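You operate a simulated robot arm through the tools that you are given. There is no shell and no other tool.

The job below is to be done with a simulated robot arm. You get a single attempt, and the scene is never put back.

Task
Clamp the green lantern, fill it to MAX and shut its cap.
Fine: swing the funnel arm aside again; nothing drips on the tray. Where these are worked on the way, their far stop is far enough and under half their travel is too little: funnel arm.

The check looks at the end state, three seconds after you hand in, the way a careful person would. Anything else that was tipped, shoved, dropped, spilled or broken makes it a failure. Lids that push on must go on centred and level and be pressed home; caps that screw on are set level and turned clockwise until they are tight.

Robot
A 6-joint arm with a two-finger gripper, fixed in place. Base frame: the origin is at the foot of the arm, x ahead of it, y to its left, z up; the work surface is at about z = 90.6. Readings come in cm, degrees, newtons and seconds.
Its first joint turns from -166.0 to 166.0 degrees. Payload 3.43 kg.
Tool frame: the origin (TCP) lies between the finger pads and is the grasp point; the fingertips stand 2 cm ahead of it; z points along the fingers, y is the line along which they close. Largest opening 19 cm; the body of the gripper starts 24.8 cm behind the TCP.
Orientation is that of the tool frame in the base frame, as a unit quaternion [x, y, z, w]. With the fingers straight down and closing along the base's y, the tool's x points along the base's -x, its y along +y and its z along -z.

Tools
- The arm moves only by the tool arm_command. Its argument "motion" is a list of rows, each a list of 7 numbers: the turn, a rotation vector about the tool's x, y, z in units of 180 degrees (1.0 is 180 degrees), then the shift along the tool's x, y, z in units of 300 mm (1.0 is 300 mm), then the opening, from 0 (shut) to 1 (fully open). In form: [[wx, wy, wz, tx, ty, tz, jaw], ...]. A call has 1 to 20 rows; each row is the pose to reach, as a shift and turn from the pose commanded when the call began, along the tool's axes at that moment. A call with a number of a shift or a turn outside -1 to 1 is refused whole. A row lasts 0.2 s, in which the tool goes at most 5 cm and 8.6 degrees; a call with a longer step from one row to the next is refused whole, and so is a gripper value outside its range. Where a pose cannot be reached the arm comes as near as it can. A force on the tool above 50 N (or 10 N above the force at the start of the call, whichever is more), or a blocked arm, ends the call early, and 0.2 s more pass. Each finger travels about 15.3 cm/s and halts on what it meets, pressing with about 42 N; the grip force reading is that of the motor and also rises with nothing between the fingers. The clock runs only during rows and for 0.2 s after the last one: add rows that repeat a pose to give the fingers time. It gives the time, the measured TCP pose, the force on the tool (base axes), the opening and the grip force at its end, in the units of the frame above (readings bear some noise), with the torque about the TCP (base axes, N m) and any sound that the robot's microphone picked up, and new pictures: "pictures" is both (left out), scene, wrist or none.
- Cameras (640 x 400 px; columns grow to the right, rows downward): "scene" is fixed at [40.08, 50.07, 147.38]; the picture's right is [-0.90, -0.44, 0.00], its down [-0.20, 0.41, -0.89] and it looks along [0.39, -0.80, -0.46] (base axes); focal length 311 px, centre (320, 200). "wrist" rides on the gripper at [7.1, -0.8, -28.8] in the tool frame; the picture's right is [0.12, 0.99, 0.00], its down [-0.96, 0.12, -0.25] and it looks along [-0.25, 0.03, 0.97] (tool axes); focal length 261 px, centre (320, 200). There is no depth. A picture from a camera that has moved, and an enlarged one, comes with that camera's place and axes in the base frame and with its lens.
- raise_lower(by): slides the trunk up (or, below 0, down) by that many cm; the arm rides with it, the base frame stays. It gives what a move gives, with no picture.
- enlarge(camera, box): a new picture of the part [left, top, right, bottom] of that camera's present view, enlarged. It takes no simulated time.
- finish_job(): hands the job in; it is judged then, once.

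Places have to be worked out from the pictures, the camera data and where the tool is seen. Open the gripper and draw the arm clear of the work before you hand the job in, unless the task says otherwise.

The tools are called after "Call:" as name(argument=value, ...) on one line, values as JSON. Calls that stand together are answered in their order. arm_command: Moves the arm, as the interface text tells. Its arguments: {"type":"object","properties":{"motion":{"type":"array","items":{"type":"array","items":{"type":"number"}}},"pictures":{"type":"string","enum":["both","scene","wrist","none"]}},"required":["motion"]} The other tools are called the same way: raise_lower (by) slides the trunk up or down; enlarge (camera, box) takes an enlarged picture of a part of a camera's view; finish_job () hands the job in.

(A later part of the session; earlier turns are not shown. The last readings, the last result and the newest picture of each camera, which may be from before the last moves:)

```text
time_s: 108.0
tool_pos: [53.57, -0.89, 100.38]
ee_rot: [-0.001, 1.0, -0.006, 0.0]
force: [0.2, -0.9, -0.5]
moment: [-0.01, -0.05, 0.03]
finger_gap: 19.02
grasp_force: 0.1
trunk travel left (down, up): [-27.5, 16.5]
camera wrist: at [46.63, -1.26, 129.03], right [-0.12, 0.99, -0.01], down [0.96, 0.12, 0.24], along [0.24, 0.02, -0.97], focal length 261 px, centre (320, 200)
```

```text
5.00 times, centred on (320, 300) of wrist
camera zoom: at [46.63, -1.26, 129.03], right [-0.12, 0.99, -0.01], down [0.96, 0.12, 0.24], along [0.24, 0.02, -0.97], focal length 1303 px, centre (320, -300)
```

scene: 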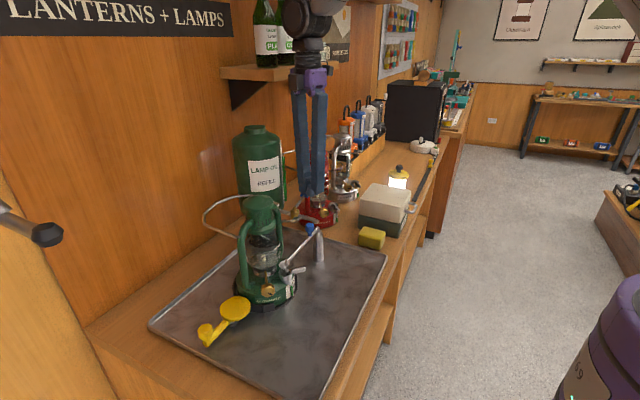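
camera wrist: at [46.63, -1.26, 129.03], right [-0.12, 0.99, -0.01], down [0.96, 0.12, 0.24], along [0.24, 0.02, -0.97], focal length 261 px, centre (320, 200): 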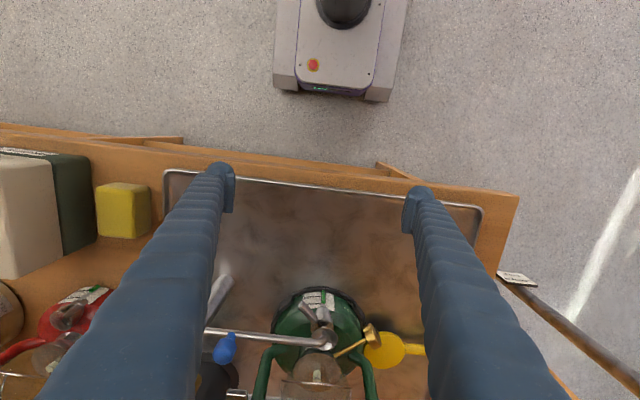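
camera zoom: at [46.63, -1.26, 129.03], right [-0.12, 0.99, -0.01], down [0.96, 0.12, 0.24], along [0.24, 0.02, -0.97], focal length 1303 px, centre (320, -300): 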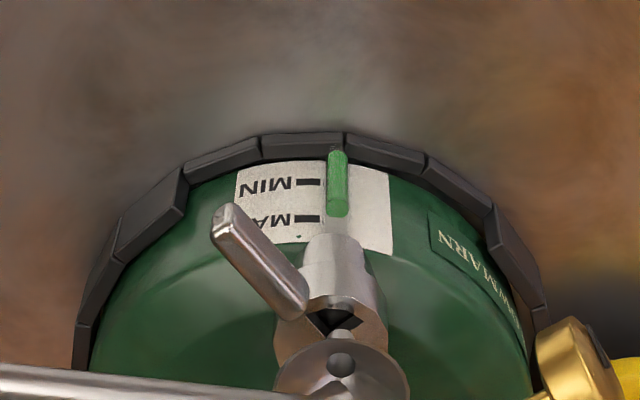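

Call:
arm_command(motion=[[0, 0, 0, 0.05, 0.045, 0.005, 1], [0, 0, 0, 0.1, 0.09, 0.015, 1], [0, 0, 0, 0.1, 0.09, 0.015, 1]], pictures="wrist")

Call:
enlarge(camera="wrist", box=[284, 302, 320, 330])

Call:
enlarge(camera="scene", box=[280, 272, 304, 300])

```text
time_s: 108.8
tool_pos: [50.49, 1.88, 99.78]
ee_rot: [0.0, 1.0, -0.005, -0.002]
force: [-0.1, 0.7, -0.2]
moment: [-0.03, 0.02, 0.0]
finger_gap: 19.01
grasp_force: 0.1
trunk travel left (down, up): [-27.5, 16.5]
camera wrist: at [43.63, 1.51, 128.5], right [-0.12, 0.99, -0.01], down [0.96, 0.12, 0.24], along [0.24, 0.02, -0.97], focal length 261 px, centre (320, 200)
```

wrist: 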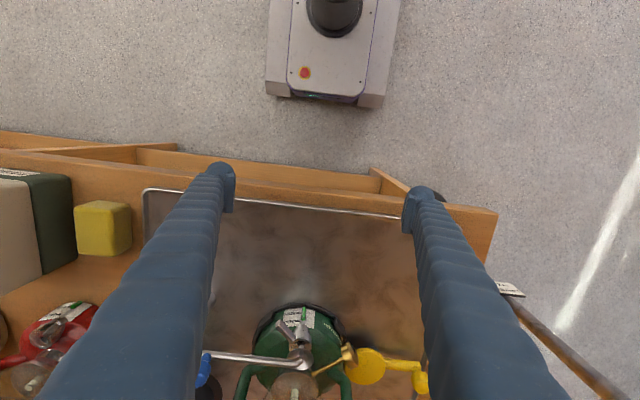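

```text
14.29 times, centred on (302, 316) of wrist
camera zoom: at [43.63, 1.51, 128.5], right [-0.12, 0.99, -0.01], down [0.96, 0.12, 0.24], along [0.24, 0.02, -0.97], focal length 3724 px, centre (577, -1457)
```

zoom: 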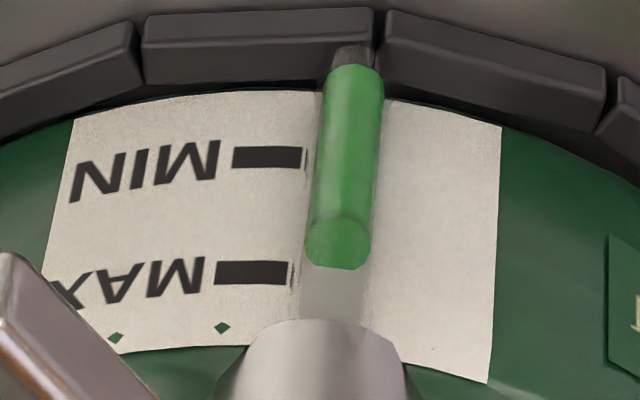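

```text
14.29 times, centred on (292, 286) of scene
camera zoom: at [40.08, 50.07, 147.38], right [-0.9, -0.44, 0.0], down [-0.2, 0.41, -0.89], along [0.39, -0.8, -0.46], focal length 4441 px, centre (720, -1029)
```

zoom: 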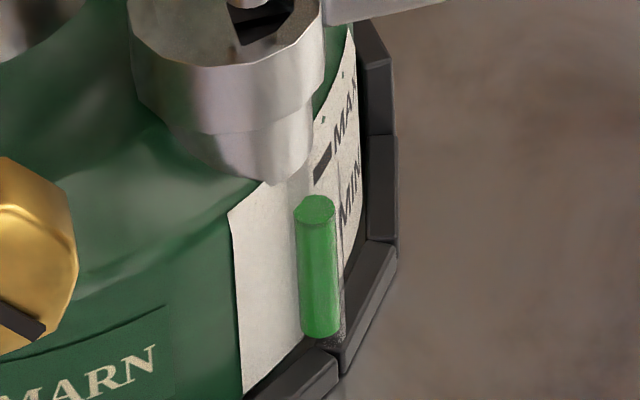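

Level and MAX now agree to within a few pixels once parallax is allowed for. To be sure I zoom harder from both cameras on the marks and the column top.

Call:
enlarge(camera="scene", box=[286, 276, 298, 290])

Call:
enlarge(camera="wrist", box=[294, 308, 310, 326])

```text
16.00 times, centred on (292, 283) of scene
camera zoom: at [40.08, 50.07, 147.38], right [-0.9, -0.44, 0.0], down [-0.2, 0.41, -0.89], along [0.39, -0.8, -0.46], focal length 4974 px, centre (768, -1128)
```

zoom: 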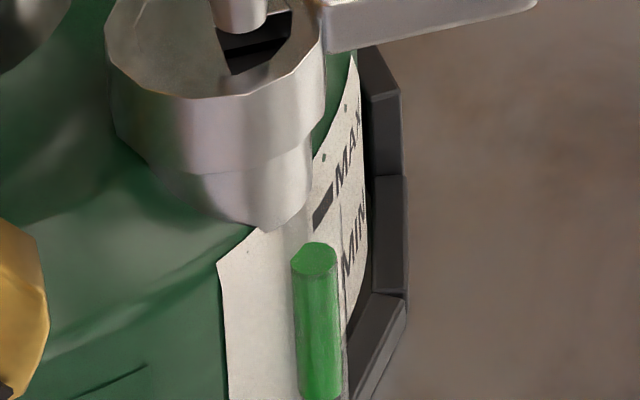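

```text
16.00 times, centred on (302, 317) of wrist
camera zoom: at [43.63, 1.51, 128.5], right [-0.12, 0.99, -0.01], down [0.96, 0.12, 0.24], along [0.24, 0.02, -0.97], focal length 4170 px, centre (608, -1672)
```

zoom: 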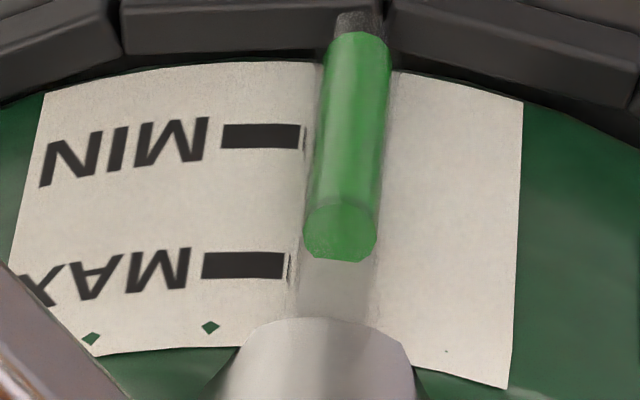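

Careful triangulation of the MAX bar end and column top puts the level still about 0.2 cm below MAX (≈88% between the marks). I go back for one more short press.

Call:
arm_command(motion=[[0, 0, 0, 0, 0, -0.14, 0.8], [0, 0, 0, 0, 0, -0.28, 0.5], [0, 0, 0, 0, 0, -0.42, 0.2], [0, 0, 0, 0, 0, -0.56, 0], [0, 0, 0, 0, 0, -0.7, 0], [0, 0, 0, 0, 0, -0.833, 0], [0, 0, -0.043, -0.1, -0.084, -0.833, 0], [0, 0, -0.086, -0.2, -0.168, -0.833, 0], [0, 0, -0.13, -0.302, -0.252, -0.833, 0], [0, 0, -0.173, -0.402, -0.336, -0.833, 0], [0, 0, -0.216, -0.503, -0.419, -0.833, 0], [0, 0, -0.26, -0.603, -0.503, -0.833, 0], [0, 0, -0.303, -0.704, -0.587, -0.833, 0], [0, 0, -0.346, -0.804, -0.67, -0.833, 0], [0, 0, -0.389, -0.902, -0.754, -0.833, 0], [0, 0, -0.389, -0.902, -0.754, -0.7, 0], [0, 0, -0.389, -0.902, -0.754, -0.55, 0], [0, 0, -0.389, -0.902, -0.754, -0.4, 0]], pictures="none")

```text
time_s: 112.6
tool_pos: [77.55, -20.57, 111.8]
ee_rot: [-0.575, 0.818, -0.003, -0.005]
force: [0.1, -0.3, 0.1]
moment: [0.07, 0.05, 0.01]
finger_gap: 0.02
grasp_force: 34.3
trunk travel left (down, up): [-27.5, 16.5]
```

Call:
arm_command(motion=[[0, 0, 0, 0, 0, 0.058, 0], [0, 0, 0, 0, 0, 0.098, 0], [0, 0, 0, 0, 0, 0.1507, 0], [0, 0, 0, 0, 0, 0.1507, 0], [0, 0, 0, 0, 0, 0.1507, 0], [0, 0, 0, 0, 0, 0.1507, 0], [0, 0, 0, 0, 0, 0.1507, 0], [0, 0, 0, 0, 0, 0.1507, 0], [0, 0, 0, 0, 0, 0.088, 0], [0, 0, 0, 0, 0, 0.058, 0], [0, 0, 0, 0, 0, 0.058, 0]], pictures="scene")

Call:
enlarge(camera="scene", box=[280, 272, 304, 300])

Call:
enlarge(camera="scene", box=[286, 276, 298, 290])

```text
time_s: 115.0
tool_pos: [77.57, -20.49, 110.24]
ee_rot: [-0.574, 0.819, -0.004, -0.005]
force: [0.1, 0.8, -0.2]
moment: [0.01, 0.0, 0.05]
finger_gap: 0.02
grasp_force: 34.0
trunk travel left (down, up): [-27.5, 16.5]
```

scene: 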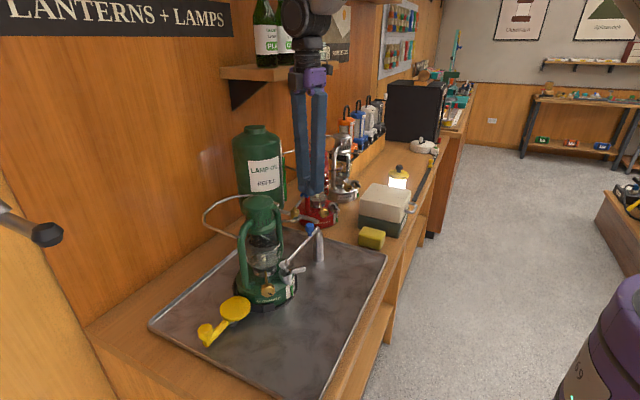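

```text
14.29 times, centred on (292, 286) of scene
camera zoom: at [40.08, 50.07, 147.38], right [-0.9, -0.44, 0.0], down [-0.2, 0.41, -0.89], along [0.39, -0.8, -0.46], focal length 4441 px, centre (720, -1029)
```

zoom: 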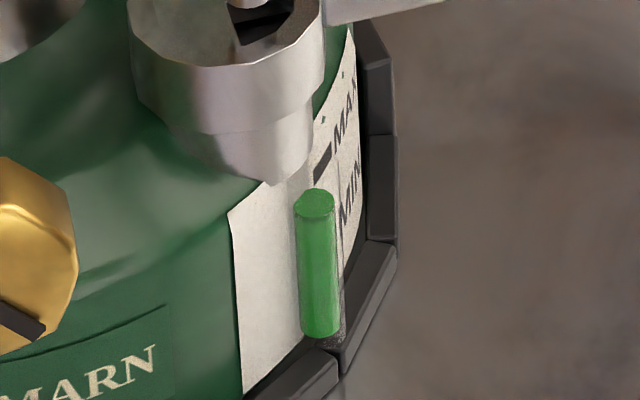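

```text
16.00 times, centred on (292, 283) of scene
camera zoom: at [40.08, 50.07, 147.38], right [-0.9, -0.44, 0.0], down [-0.2, 0.41, -0.89], along [0.39, -0.8, -0.46], focal length 4974 px, centre (768, -1128)
```

zoom: 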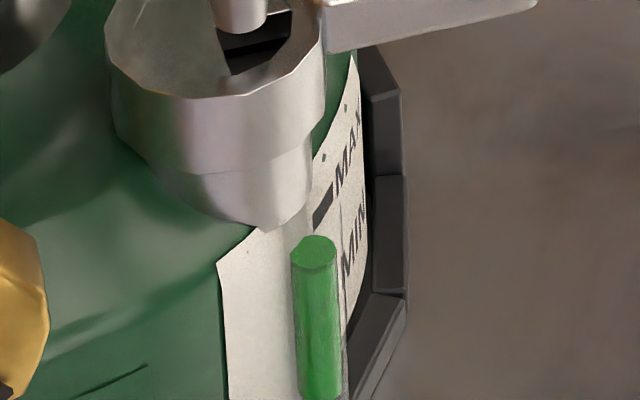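

Rise of ~7 px more; the level is now within about 0.07 cm of MAX by my estimate. A very brief final press (about half a second) should centre it.

Call:
arm_command(motion=[[0, 0, 0, 0, 0, 0.045, 0], [0, 0, 0, 0, 0, 0.0987, 0], [0, 0, 0, 0, 0, 0.0987, 0], [0, 0, 0, 0, 0, 0.0987, 0], [0, 0, 0, 0, 0, 0.035, 0], [0, 0, 0, 0, 0, 0, 0], [0, 0, 0, 0, 0, -0.06, 0]], pictures="scene")

Call:
enlarge(camera="scene", box=[280, 272, 304, 300])

Call:
enlarge(camera="scene", box=[276, 250, 304, 285])

```text
time_s: 116.6
tool_pos: [77.56, -20.56, 111.87]
ee_rot: [-0.574, 0.819, -0.003, -0.005]
force: [0.4, -0.1, 0.0]
moment: [0.05, -0.03, 0.02]
finger_gap: 0.0
grasp_force: 34.4
trunk travel left (down, up): [-27.5, 16.5]
```

scene: 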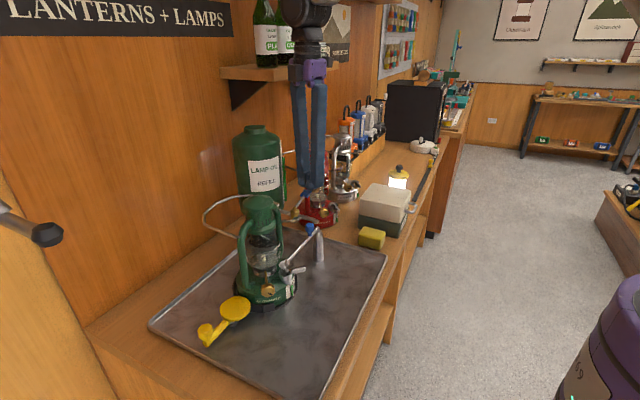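

```text
14.29 times, centred on (292, 286) of scene
camera zoom: at [40.08, 50.07, 147.38], right [-0.9, -0.44, 0.0], down [-0.2, 0.41, -0.89], along [0.39, -0.8, -0.46], focal length 4441 px, centre (720, -1029)
```

zoom: 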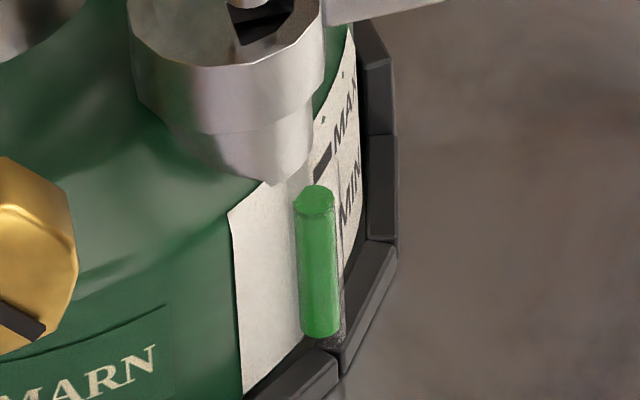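

```text
11.43 times, centred on (290, 268) of scene
camera zoom: at [40.08, 50.07, 147.38], right [-0.9, -0.44, 0.0], down [-0.2, 0.41, -0.89], along [0.39, -0.8, -0.46], focal length 3553 px, centre (663, -571)
```

zoom: 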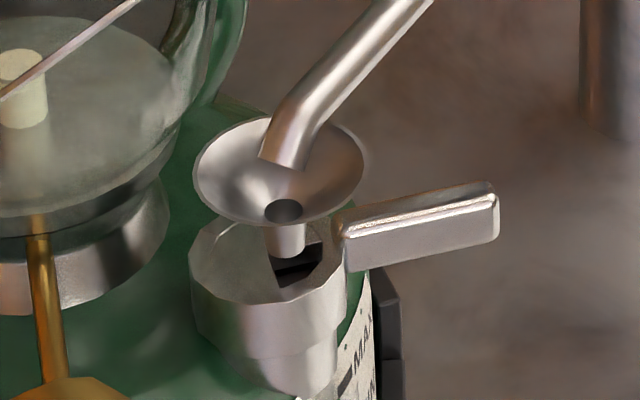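

The column top edge is now at ~185, on the MAX mark, and nothing is dripping from the funnel. Next I will swing the funnel arm aside: I rise and move above the clear corridor on the lantern side of the blue knob at (77.5, -10.2), turning the gripper to yaw -90°.

Call:
arm_command(motion=[[0, 0, 0, 0, 0, -0.11, 0], [0, 0, 0, 0, 0, -0.22, 0], [0, 0, 0, 0, 0, -0.33, 0], [0, 0, -0.037, -0.108, 0.039, -0.33, 0], [0, 0, -0.074, -0.216, 0.078, -0.33, 0], [0, 0, -0.111, -0.3247, 0.1174, -0.33, 0], [0, 0, -0.111, -0.3247, 0.1174, -0.2, 0], [0, 0, -0.111, -0.3247, 0.1174, -0.1, 0]])

Call:
enlarge(camera="wrist", box=[220, 130, 420, 290])

Call:
enlarge(camera="scene", box=[260, 180, 350, 260])

```text
time_s: 118.4
tool_pos: [77.81, -10.3, 114.79]
ee_rot: [0.707, -0.707, 0.003, 0.005]
force: [-0.5, 0.5, -0.6]
moment: [0.06, -0.01, -0.01]
finger_gap: 0.0
grasp_force: 34.2
trunk travel left (down, up): [-27.5, 16.5]
camera wrist: at [78.75, -16.78, 143.56], right [-0.99, -0.12, 0.01], down [-0.12, 0.96, 0.24], along [-0.03, 0.24, -0.97], focal length 261 px, centre (320, 200)
```

scene: 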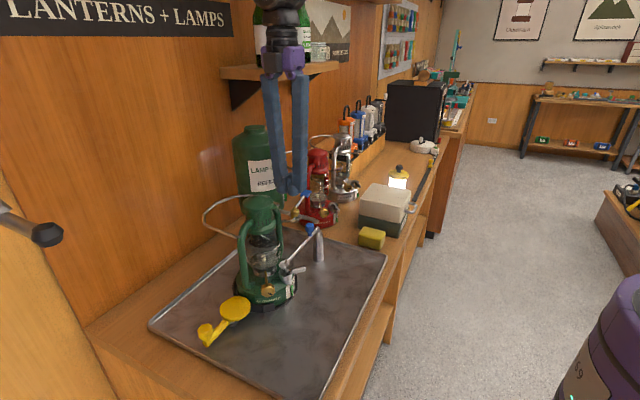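
wrist: 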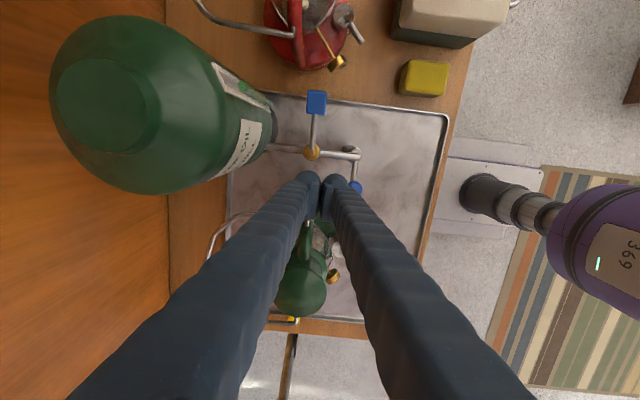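

```text
2.50 times, centred on (320, 210) of wrist
camera zoom: at [78.75, -16.78, 143.56], right [-0.99, -0.12, 0.01], down [-0.12, 0.96, 0.24], along [-0.03, 0.24, -0.97], focal length 652 px, centre (320, 175)
```

zoom: 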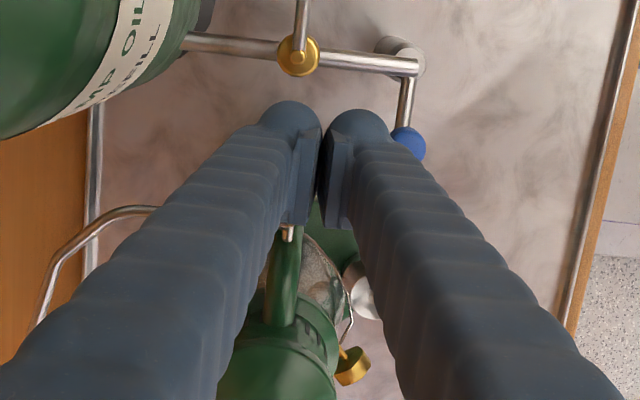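

```text
5.00 times, centred on (305, 220) of scene
camera zoom: at [40.08, 50.07, 147.38], right [-0.9, -0.44, 0.0], down [-0.2, 0.41, -0.89], along [0.39, -0.8, -0.46], focal length 1554 px, centre (395, 100)
```

zoom: 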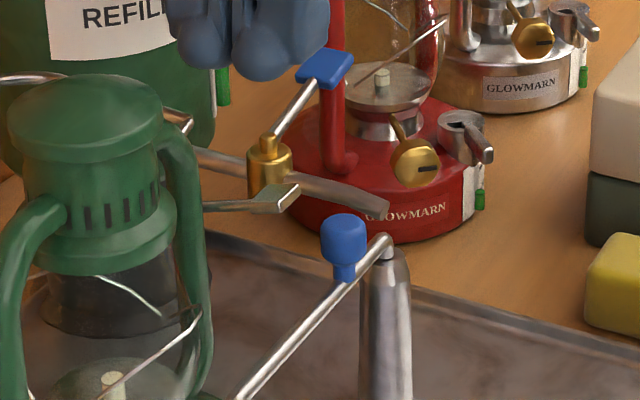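

The corridor is free: the fingers will come down between the valve pipe and the lantern's plate, with the knob about 0.6 cm beyond the -x finger. I descend to z ≈ 104.9.

Call:
arm_command(motion=[[0, 0, 0, 0, 0, 0.1, 0], [0, 0, 0, 0, 0, 0.2, 0], [0, 0, 0, 0, 0, 0.28, 0], [0, 0, 0, 0, 0, 0.33, 0], [0, 0, 0, 0, 0, 0.33, 0]])

Call:
enlarge(camera="scene", box=[265, 200, 345, 270])

Call:
enlarge(camera="wrist", box=[250, 130, 400, 250])

```text
time_s: 119.6
tool_pos: [77.56, -10.2, 104.97]
ee_rot: [0.708, -0.706, 0.003, 0.005]
force: [0.0, -0.1, -0.5]
moment: [0.01, 0.01, -0.01]
finger_gap: 0.0
grasp_force: 34.4
trunk travel left (down, up): [-27.5, 16.5]
camera wrist: at [78.6, -16.9, 133.78], right [-0.99, -0.12, 0.01], down [-0.12, 0.96, 0.24], along [-0.03, 0.23, -0.97], focal length 261 px, centre (320, 200)
```

scene: 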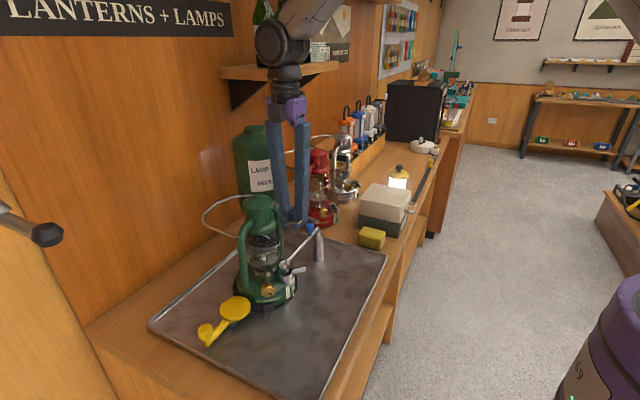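
wrist: 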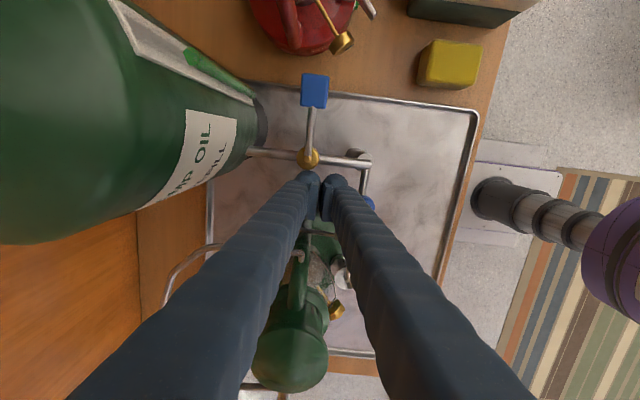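

```text
5.71 times, centred on (305, 235) of scene
camera zoom: at [40.08, 50.07, 147.38], right [-0.9, -0.44, 0.0], down [-0.2, 0.41, -0.89], along [0.39, -0.8, -0.46], focal length 1776 px, centre (406, 0)
```

zoom: 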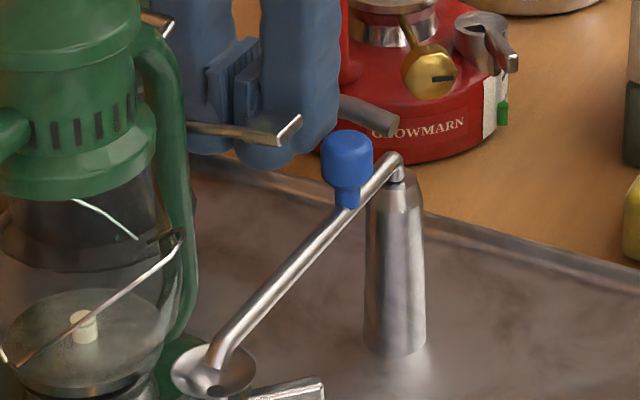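

```text
3.33 times, centred on (325, 190) of wrist
camera zoom: at [78.6, -16.9, 133.78], right [-0.99, -0.12, 0.01], down [-0.12, 0.96, 0.24], along [-0.03, 0.23, -0.97], focal length 869 px, centre (303, 233)
```

zoom: 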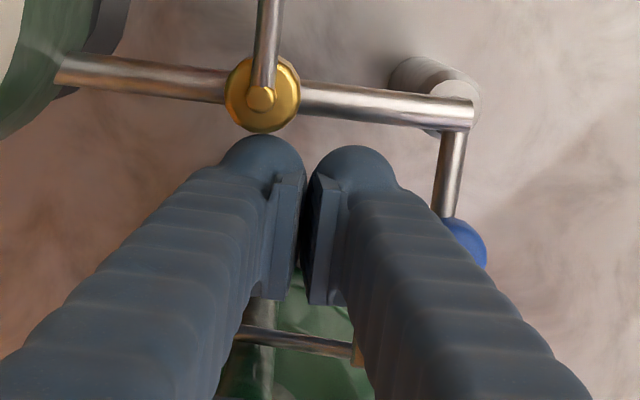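

No contacts. I push gently in -x, 0.35 cm per step for 3.5 cm total, so the knob carries the arm off the lantern.

Call:
arm_command(motion=[[0, 0, 0, 0, 0.0117, 0, 0], [0, 0, 0, 0, 0.0233, 0, 0], [0, 0, 0, 0, 0.035, 0, 0], [0, 0, 0, 0, 0.0467, 0, 0], [0, 0, 0, 0, 0.0583, 0, 0], [0, 0, 0, 0, 0.07, 0, 0], [0, 0, 0, 0, 0.0817, 0, 0], [0, 0, 0, 0, 0.0933, 0, 0], [0, 0, 0, 0, 0.105, 0, 0], [0, 0, 0, 0, 0.1167, 0, 0]])

Call:
enlarge(camera="scene", box=[265, 200, 355, 280])

Call:
enlarge(camera="wrist", box=[250, 130, 420, 270])

```text
time_s: 121.8
tool_pos: [74.16, -10.38, 105.03]
ee_rot: [0.707, -0.707, 0.003, 0.005]
force: [0.5, 0.2, 0.1]
moment: [-0.04, -0.03, 0.01]
finger_gap: 0.0
grasp_force: 34.3
trunk travel left (down, up): [-27.5, 16.5]
camera wrist: at [75.09, -16.89, 133.78], right [-0.99, -0.12, 0.0], down [-0.12, 0.96, 0.24], along [-0.03, 0.23, -0.97], focal length 261 px, centre (320, 200)
```

scene: 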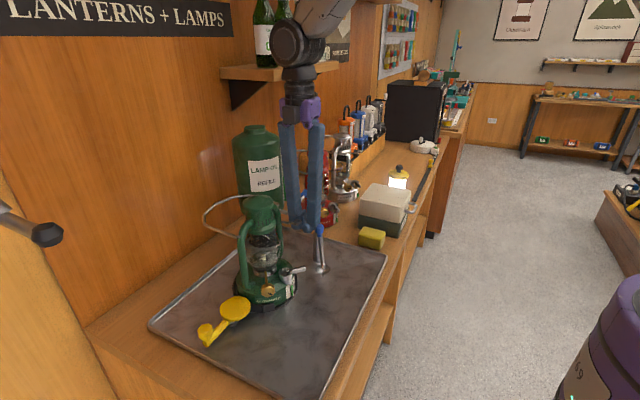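
wrist: 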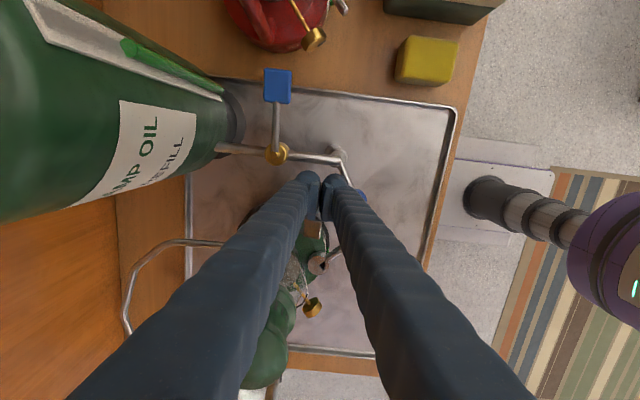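

```text
5.00 times, centred on (310, 240) of scene
camera zoom: at [40.08, 50.07, 147.38], right [-0.9, -0.44, 0.0], down [-0.2, 0.41, -0.89], along [0.39, -0.8, -0.46], focal length 1554 px, centre (370, 0)
```

zoom: 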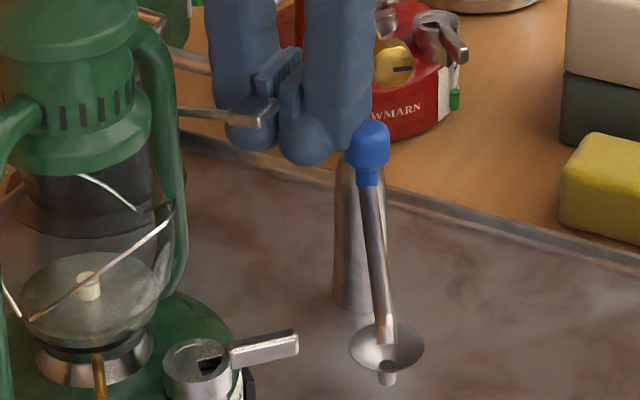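

```text
2.86 times, centred on (335, 200) of wrist
camera zoom: at [75.09, -16.89, 133.78], right [-0.99, -0.12, 0.0], down [-0.12, 0.96, 0.24], along [-0.03, 0.23, -0.97], focal length 745 px, centre (277, 200)
```

zoom: 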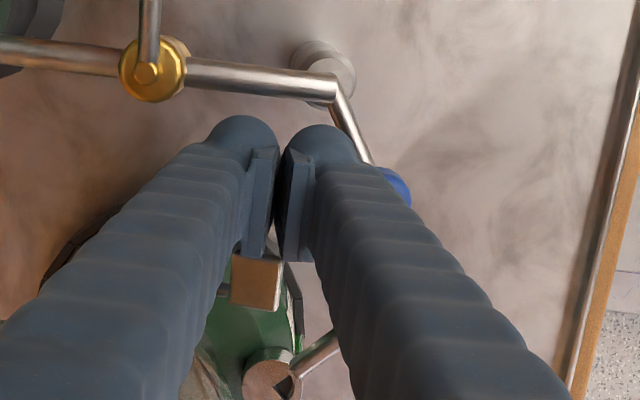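

The funnel has left the lantern and is at az ≈ 121° over the tray with no drips visible. I push 1.2 cm further, then will finish from further out along the arm.

Call:
arm_command(motion=[[0, 0, 0, 0, 0.01, 0, 0], [0, 0, 0, 0, 0.02, 0, 0], [0, 0, 0, 0, 0.03, 0, 0], [0, 0, 0, 0, 0.04, 0, 0]], pictures="scene")

Call:
enlarge(camera="scene", box=[265, 200, 385, 290])

```text
time_s: 122.8
tool_pos: [72.91, -10.2, 105.06]
ee_rot: [0.708, -0.706, 0.003, 0.005]
force: [0.5, 0.6, -0.1]
moment: [0.03, 0.03, 0.02]
finger_gap: 0.0
grasp_force: 34.3
trunk travel left (down, up): [-27.5, 16.5]
```

scene: 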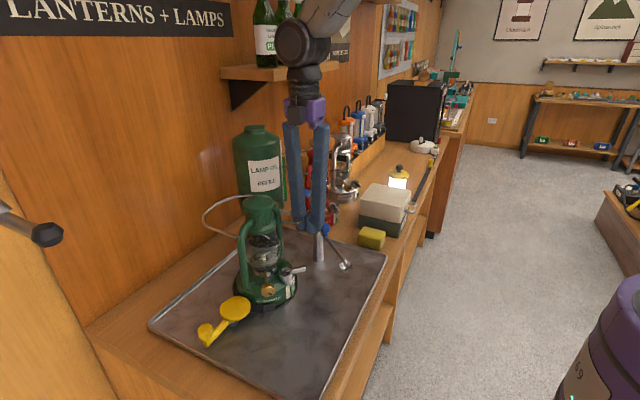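

```text
4.44 times, centred on (325, 245) of scene
camera zoom: at [40.08, 50.07, 147.38], right [-0.9, -0.44, 0.0], down [-0.2, 0.41, -0.89], along [0.39, -0.8, -0.46], focal length 1382 px, centre (298, 0)
```

zoom: 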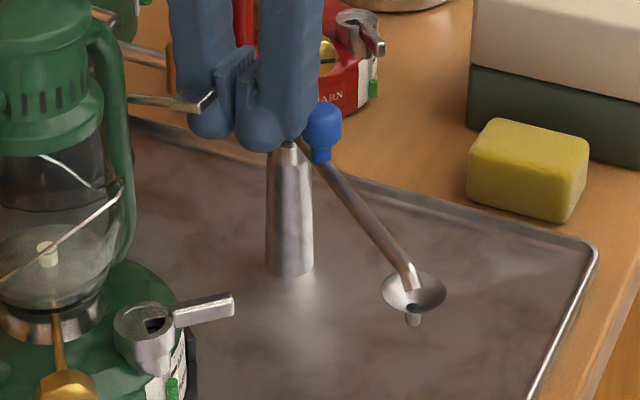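

The funnel is at az ≈ 141° now. I lift off, go round to the lantern side of the arm at about 11 cm from the post, and will push it to its far stop from there.

Call:
arm_command(motion=[[0, 0, 0, 0, -0.01, -0.1, 0], [0, 0, 0, 0, -0.01, -0.23, 0], [0, 0, 0, 0, -0.01, -0.365, 0], [0, 0, 0.0433, -0.037, 0.045, -0.365, 0], [0, 0, 0.0867, -0.075, 0.093, -0.365, 0], [0, 0, 0.13, -0.112, 0.14, -0.365, 0], [0, 0, 0.1733, -0.15, 0.187, -0.365, 0], [0, 0, 0.217, -0.187, 0.233, -0.365, 0], [0, 0, 0.217, -0.187, 0.233, -0.27, 0]])

Call:
enlarge(camera="wrist", box=[220, 110, 420, 260])

```text
time_s: 124.8
tool_pos: [65.73, -4.46, 113.1]
ee_rot: [-0.43, 0.903, -0.004, -0.004]
force: [-0.6, -0.9, 0.1]
moment: [-0.01, 0.03, -0.01]
finger_gap: 0.0
grasp_force: 34.7
trunk travel left (down, up): [-27.5, 16.5]
camera wrist: at [62.31, -10.16, 141.83], right [-0.85, 0.53, 0.0], down [0.52, 0.82, 0.24], along [0.13, 0.2, -0.97], focal length 261 px, centre (320, 200)
```

scene: 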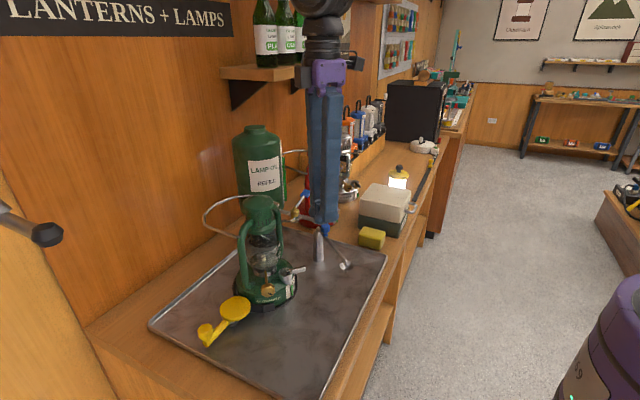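
wrist: 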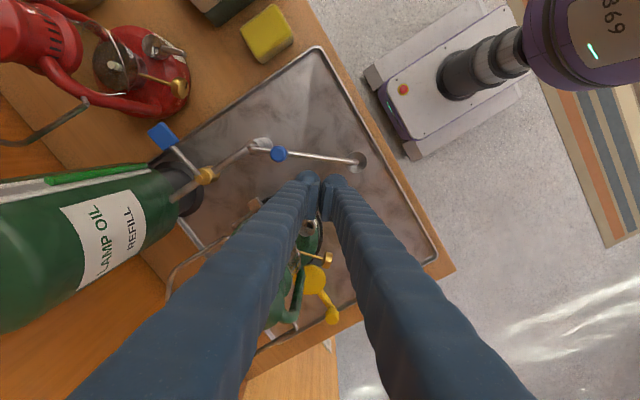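

```text
2.67 times, centred on (320, 185) of wrist
camera zoom: at [62.31, -10.16, 141.83], right [-0.85, 0.53, 0.0], down [0.52, 0.82, 0.24], along [0.13, 0.2, -0.97], focal length 695 px, centre (320, 240)
```

zoom: 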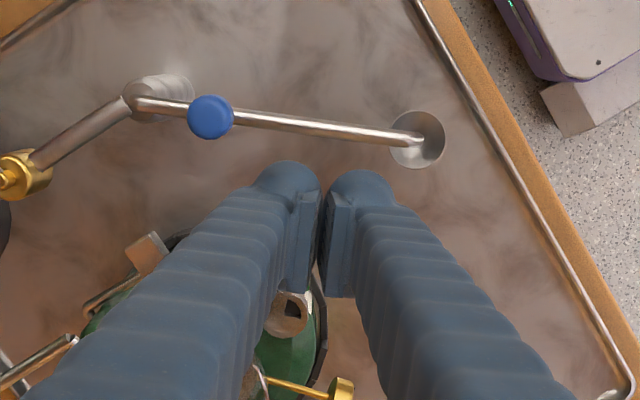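

The pusher is on the correct side and the tray shows no drops. I lower to z ≈ 102.8 and push the arm round about 36° towards its original stop, in small steps.

Call:
arm_command(motion=[[0, 0, 0, 0, 0, 0.12, 0], [0, 0, 0, 0, 0, 0.24, 0], [0, 0, 0, 0, 0, 0.343, 0], [0, 0, -0.0167, 0.0198, 0.0052, 0.343, 0], [0, 0, -0.0333, 0.0396, 0.0104, 0.343, 0], [0, 0, -0.05, 0.06, 0.0135, 0.343, 0], [0, 0, -0.0667, 0.0802, 0.0166, 0.343, 0], [0, 0, -0.0833, 0.1008, 0.0176, 0.343, 0], [0, 0, -0.1, 0.1213, 0.0185, 0.343, 0], [0, 0, -0.1167, 0.1418, 0.0173, 0.343, 0], [0, 0, -0.1333, 0.1623, 0.0161, 0.343, 0], [0, 0, -0.15, 0.1826, 0.0128, 0.343, 0], [0, 0, -0.1667, 0.2028, 0.0095, 0.343, 0]])

Call:
enlarge(camera="scene", box=[280, 200, 400, 290])

```text
time_s: 127.6
tool_pos: [61.89, -9.27, 102.9]
ee_rot: [-0.65, 0.759, -0.004, -0.006]
force: [-0.8, 0.0, -0.3]
moment: [0.0, 0.0, -0.02]
finger_gap: 0.0
grasp_force: 34.2
trunk travel left (down, up): [-27.5, 16.5]
camera wrist: at [61.7, -15.92, 131.62], right [-1.0, 0.04, 0.0], down [0.04, 0.97, 0.24], along [0.01, 0.24, -0.97], focal length 261 px, centre (320, 200)
```

scene: 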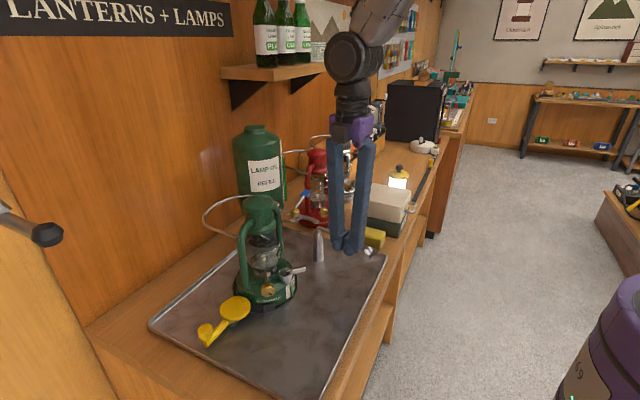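
wrist: 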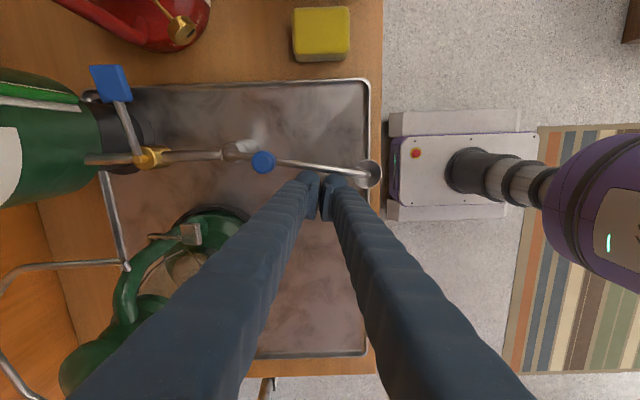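

```text
4.44 times, centred on (340, 245) of scene
camera zoom: at [40.08, 50.07, 147.38], right [-0.9, -0.44, 0.0], down [-0.2, 0.41, -0.89], along [0.39, -0.8, -0.46], focal length 1382 px, centre (231, 0)
```

zoom: 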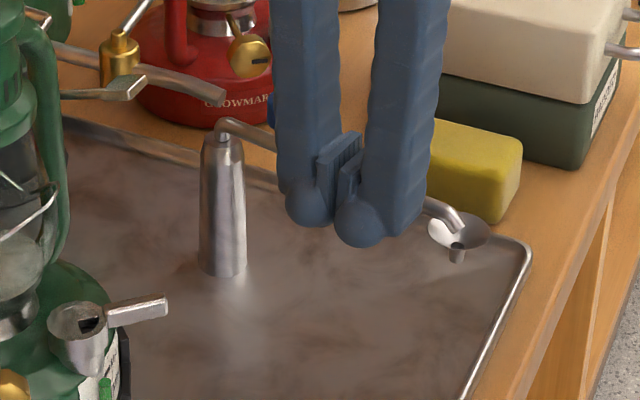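

The funnel is back at (56.2, -11.9), the same as at the start. I nudge 3° more to feel for the stop.

Call:
arm_command(motion=[[0, 0, -0.008, 0.0103, 0.0003, 0, 0], [0, 0, -0.0167, 0.0206, -0.0005, 0, 0]], pictures="scene")

Call:
enlarge(camera="scene", box=[280, 200, 400, 290])

```text
time_s: 128.2
tool_pos: [61.71, -9.88, 102.85]
ee_rot: [-0.67, 0.743, -0.004, -0.004]
force: [-0.1, 3.7, 1.5]
moment: [0.06, -0.03, -0.08]
finger_gap: 0.01
grasp_force: 34.4
trunk travel left (down, up): [-27.5, 16.5]
```

scene: 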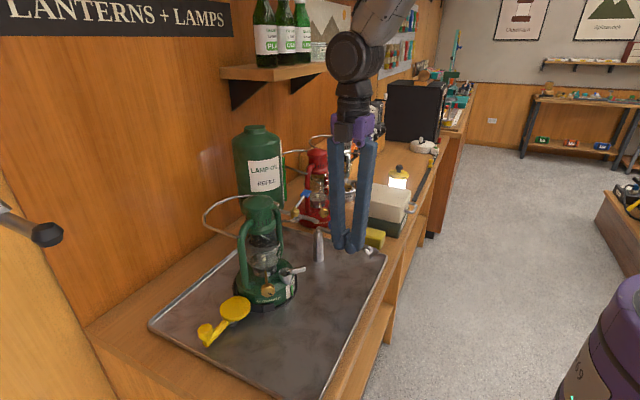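

```text
4.44 times, centred on (340, 245) of scene
camera zoom: at [40.08, 50.07, 147.38], right [-0.9, -0.44, 0.0], down [-0.2, 0.41, -0.89], along [0.39, -0.8, -0.46], focal length 1382 px, centre (231, 0)
```

zoom: 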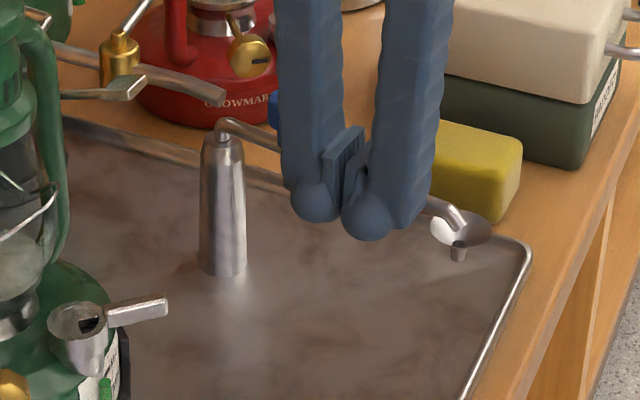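

The arm is against its far stop (3.7 N). Now I back away from it and go over the cap lever (az 225°), aligned across it with a 2 cm gap, to close the cap.

Call:
arm_command(motion=[[0, 0, 0, -0.043, 0.0045, 0, 0], [0, 0, 0, -0.0862, 0.0089, 0, 0], [0, 0, 0, -0.0862, 0.0089, -0.12, 0], [0, 0, 0, -0.0862, 0.0089, -0.25, 0], [0, 0, 0.0434, -0.138, -0.047, -0.25, 0.105], [0, 0, 0.0869, -0.19, -0.103, -0.25, 0.105], [0, 0, 0.1303, -0.242, -0.16, -0.25, 0.105], [0, 0, 0.1738, -0.294, -0.216, -0.25, 0.105], [0, 0, 0.2172, -0.3458, -0.2722, -0.25, 0.105], [0, 0, 0.2172, -0.3458, -0.2722, -0.22, 0.105]])

Call:
enlarge(camera="wrist", box=[250, 150, 400, 270])

Call:
enlarge(camera="scene", box=[240, 200, 400, 320])

```text
time_s: 130.4
tool_pos: [71.11, -0.17, 109.18]
ee_rot: [-0.382, 0.924, -0.005, -0.004]
force: [-1.1, -0.1, -1.5]
moment: [-0.03, 0.01, 0.0]
finger_gap: 1.97
grasp_force: 0.1
trunk travel left (down, up): [-27.5, 16.5]
camera wrist: at [66.8, -5.46, 138.1], right [-0.79, 0.62, 0.0], down [0.6, 0.76, 0.24], along [0.15, 0.18, -0.97], focal length 261 px, centre (320, 200)
```

scene: 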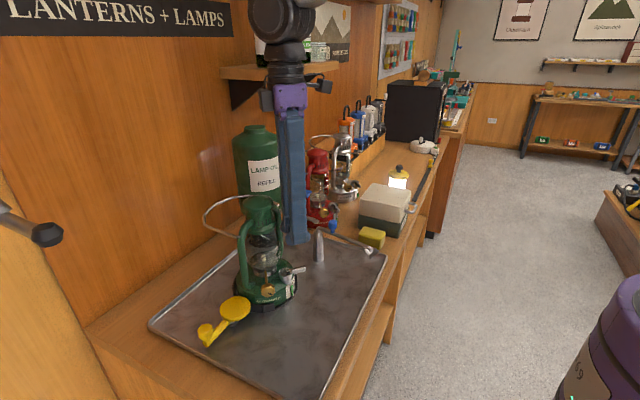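
wrist: 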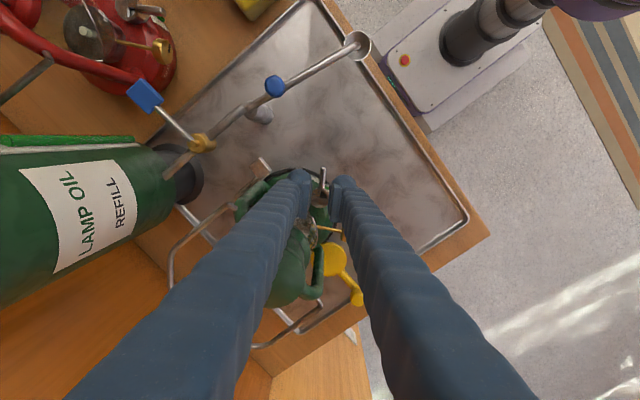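

```text
3.33 times, centred on (325, 210) of wrist
camera zoom: at [66.8, -5.46, 138.1], right [-0.79, 0.62, 0.0], down [0.6, 0.76, 0.24], along [0.15, 0.18, -0.97], focal length 869 px, centre (303, 167)
```

zoom: 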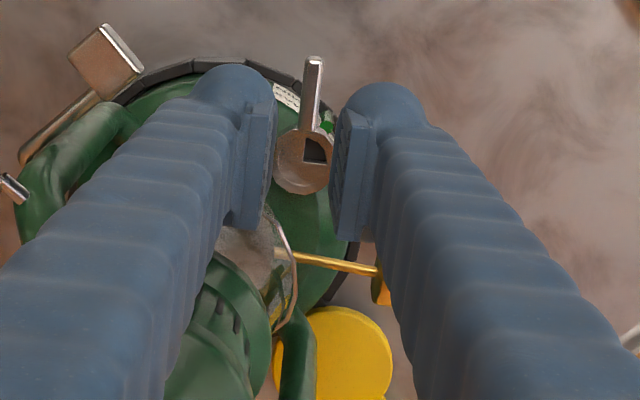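

```text
3.33 times, centred on (320, 260) of scene
camera zoom: at [40.08, 50.07, 147.38], right [-0.9, -0.44, 0.0], down [-0.2, 0.41, -0.89], along [0.39, -0.8, -0.46], focal length 1036 px, centre (320, 0)
```

zoom: 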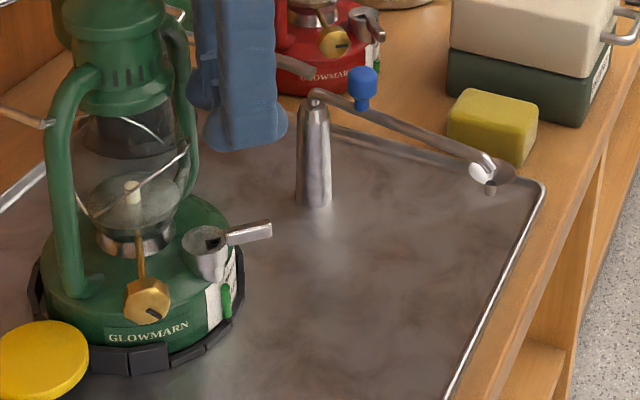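

The tray is clean and the funnel is parked. The lever is centred between the fingers (tip (69.5, -1.7), cap (72.8, 1.8)). I descend to z ≈ 99.7 straddling it.

Call:
arm_command(motion=[[0, 0, 0, 0.0133, 0.0053, 0.1, 0.105], [0, 0, 0, 0.0133, 0.0053, 0.2, 0.105], [0, 0, 0, 0.0133, 0.0053, 0.27, 0.105], [0, 0, 0, 0.0133, 0.0053, 0.316, 0.105], [0, 0, 0, 0.0133, 0.0053, 0.316, 0.08]])

Call:
enlarge(camera="wrist", box=[250, 150, 400, 270])

```text
time_s: 131.6
tool_pos: [70.49, -0.51, 99.83]
ee_rot: [-0.382, 0.924, -0.004, -0.003]
force: [0.1, 0.4, 0.1]
moment: [0.0, 0.02, 0.02]
finger_gap: 1.51
grasp_force: 0.0
trunk travel left (down, up): [-27.5, 16.5]
camera wrist: at [66.3, -5.72, 128.57], right [-0.79, 0.62, 0.0], down [0.6, 0.76, 0.24], along [0.15, 0.18, -0.97], focal length 261 px, centre (320, 200)
```

scene: 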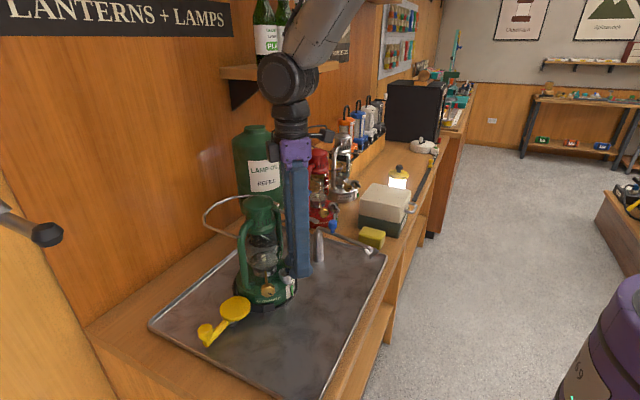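
wrist: 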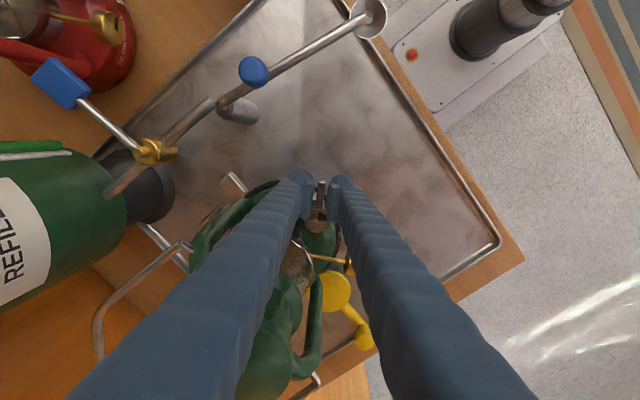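

```text
3.33 times, centred on (325, 210) of wrist
camera zoom: at [66.3, -5.72, 128.57], right [-0.79, 0.62, 0.0], down [0.6, 0.76, 0.24], along [0.15, 0.18, -0.97], focal length 869 px, centre (303, 167)
```

zoom: 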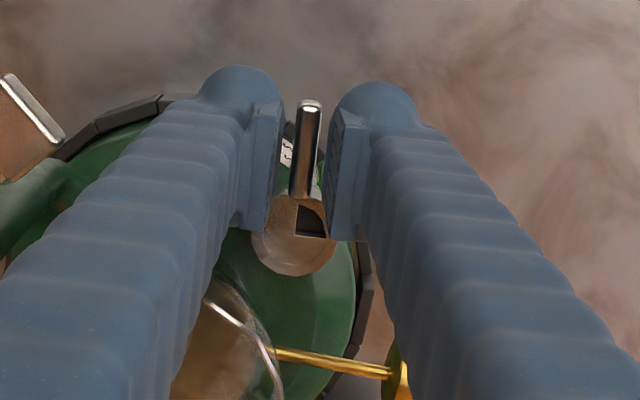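

No contact besides the lever. I grip it lightly and turn it clockwise about the cap axis by 64° (to about az 161°), short of the wick knob.

Call:
arm_command(motion=[[0, 0, 0, 0, 0, 0, 0.03], [0, 0, 0, 0, 0, 0, 0.03], [0, 0, 0.0444, -0.0008, 0.0153, 0, 0.03], [0, 0, 0.0889, -0.0039, 0.0305, 0, 0.03], [0, 0, 0.1333, -0.0091, 0.045, 0, 0.03], [0, 0, 0.1778, -0.0162, 0.0587, 0, 0.03], [0, 0, 0.2222, -0.0252, 0.0713, 0, 0.03], [0, 0, 0.2667, -0.0358, 0.0825, 0, 0.03], [0, 0, 0.3111, -0.0479, 0.0921, 0, 0.03], [0, 0, 0.3556, -0.0612, 0.0999, 0, 0.03]])

Call:
enlarge(camera="wrist", box=[250, 150, 400, 270])

Call:
enlarge(camera="scene", box=[240, 240, 330, 310])

```text
time_s: 133.8
tool_pos: [69.89, 2.81, 99.85]
ee_rot: [0.166, 0.986, -0.005, -0.001]
force: [-0.1, 5.0, 4.4]
moment: [0.1, -0.05, 0.17]
finger_gap: 0.64
grasp_force: 11.4
trunk travel left (down, up): [-27.5, 16.5]
camera wrist: at [62.95, 4.77, 128.54], right [0.21, 0.98, -0.01], down [0.95, -0.2, 0.25], along [0.24, -0.06, -0.97], focal length 261 px, centre (320, 200)
```

scene: 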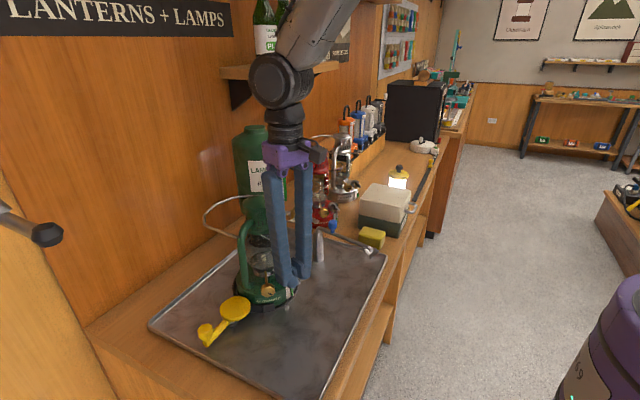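
wrist: 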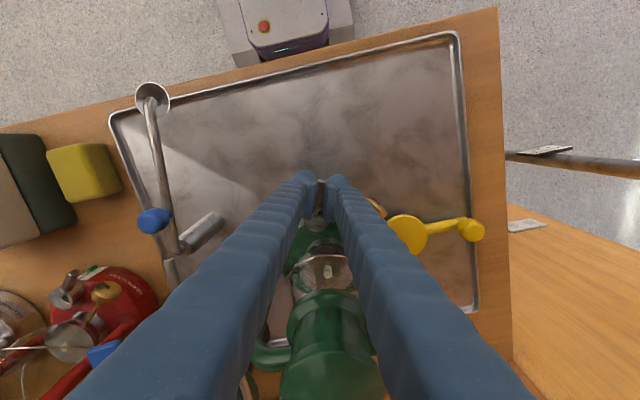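

```text
3.33 times, centred on (325, 210) of wrist
camera zoom: at [62.95, 4.77, 128.54], right [0.21, 0.98, -0.01], down [0.95, -0.2, 0.25], along [0.24, -0.06, -0.97], focal length 869 px, centre (303, 167)
```

zoom: 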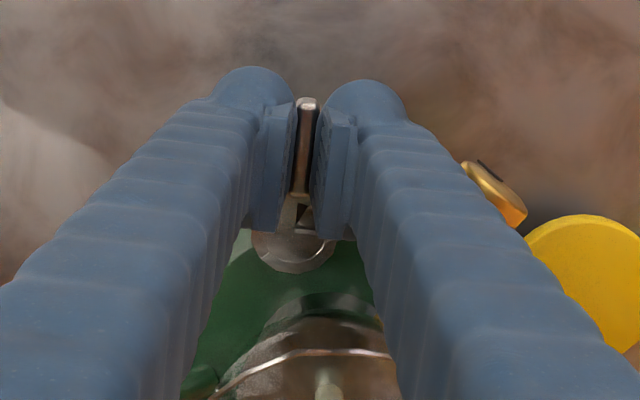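

```text
5.71 times, centred on (285, 275) of scene
camera zoom: at [40.08, 50.07, 147.38], right [-0.9, -0.44, 0.0], down [-0.2, 0.41, -0.89], along [0.39, -0.8, -0.46], focal length 1776 px, centre (520, -229)
```

zoom: 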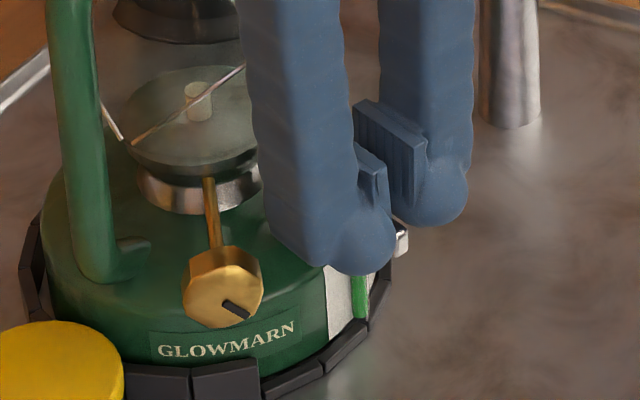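

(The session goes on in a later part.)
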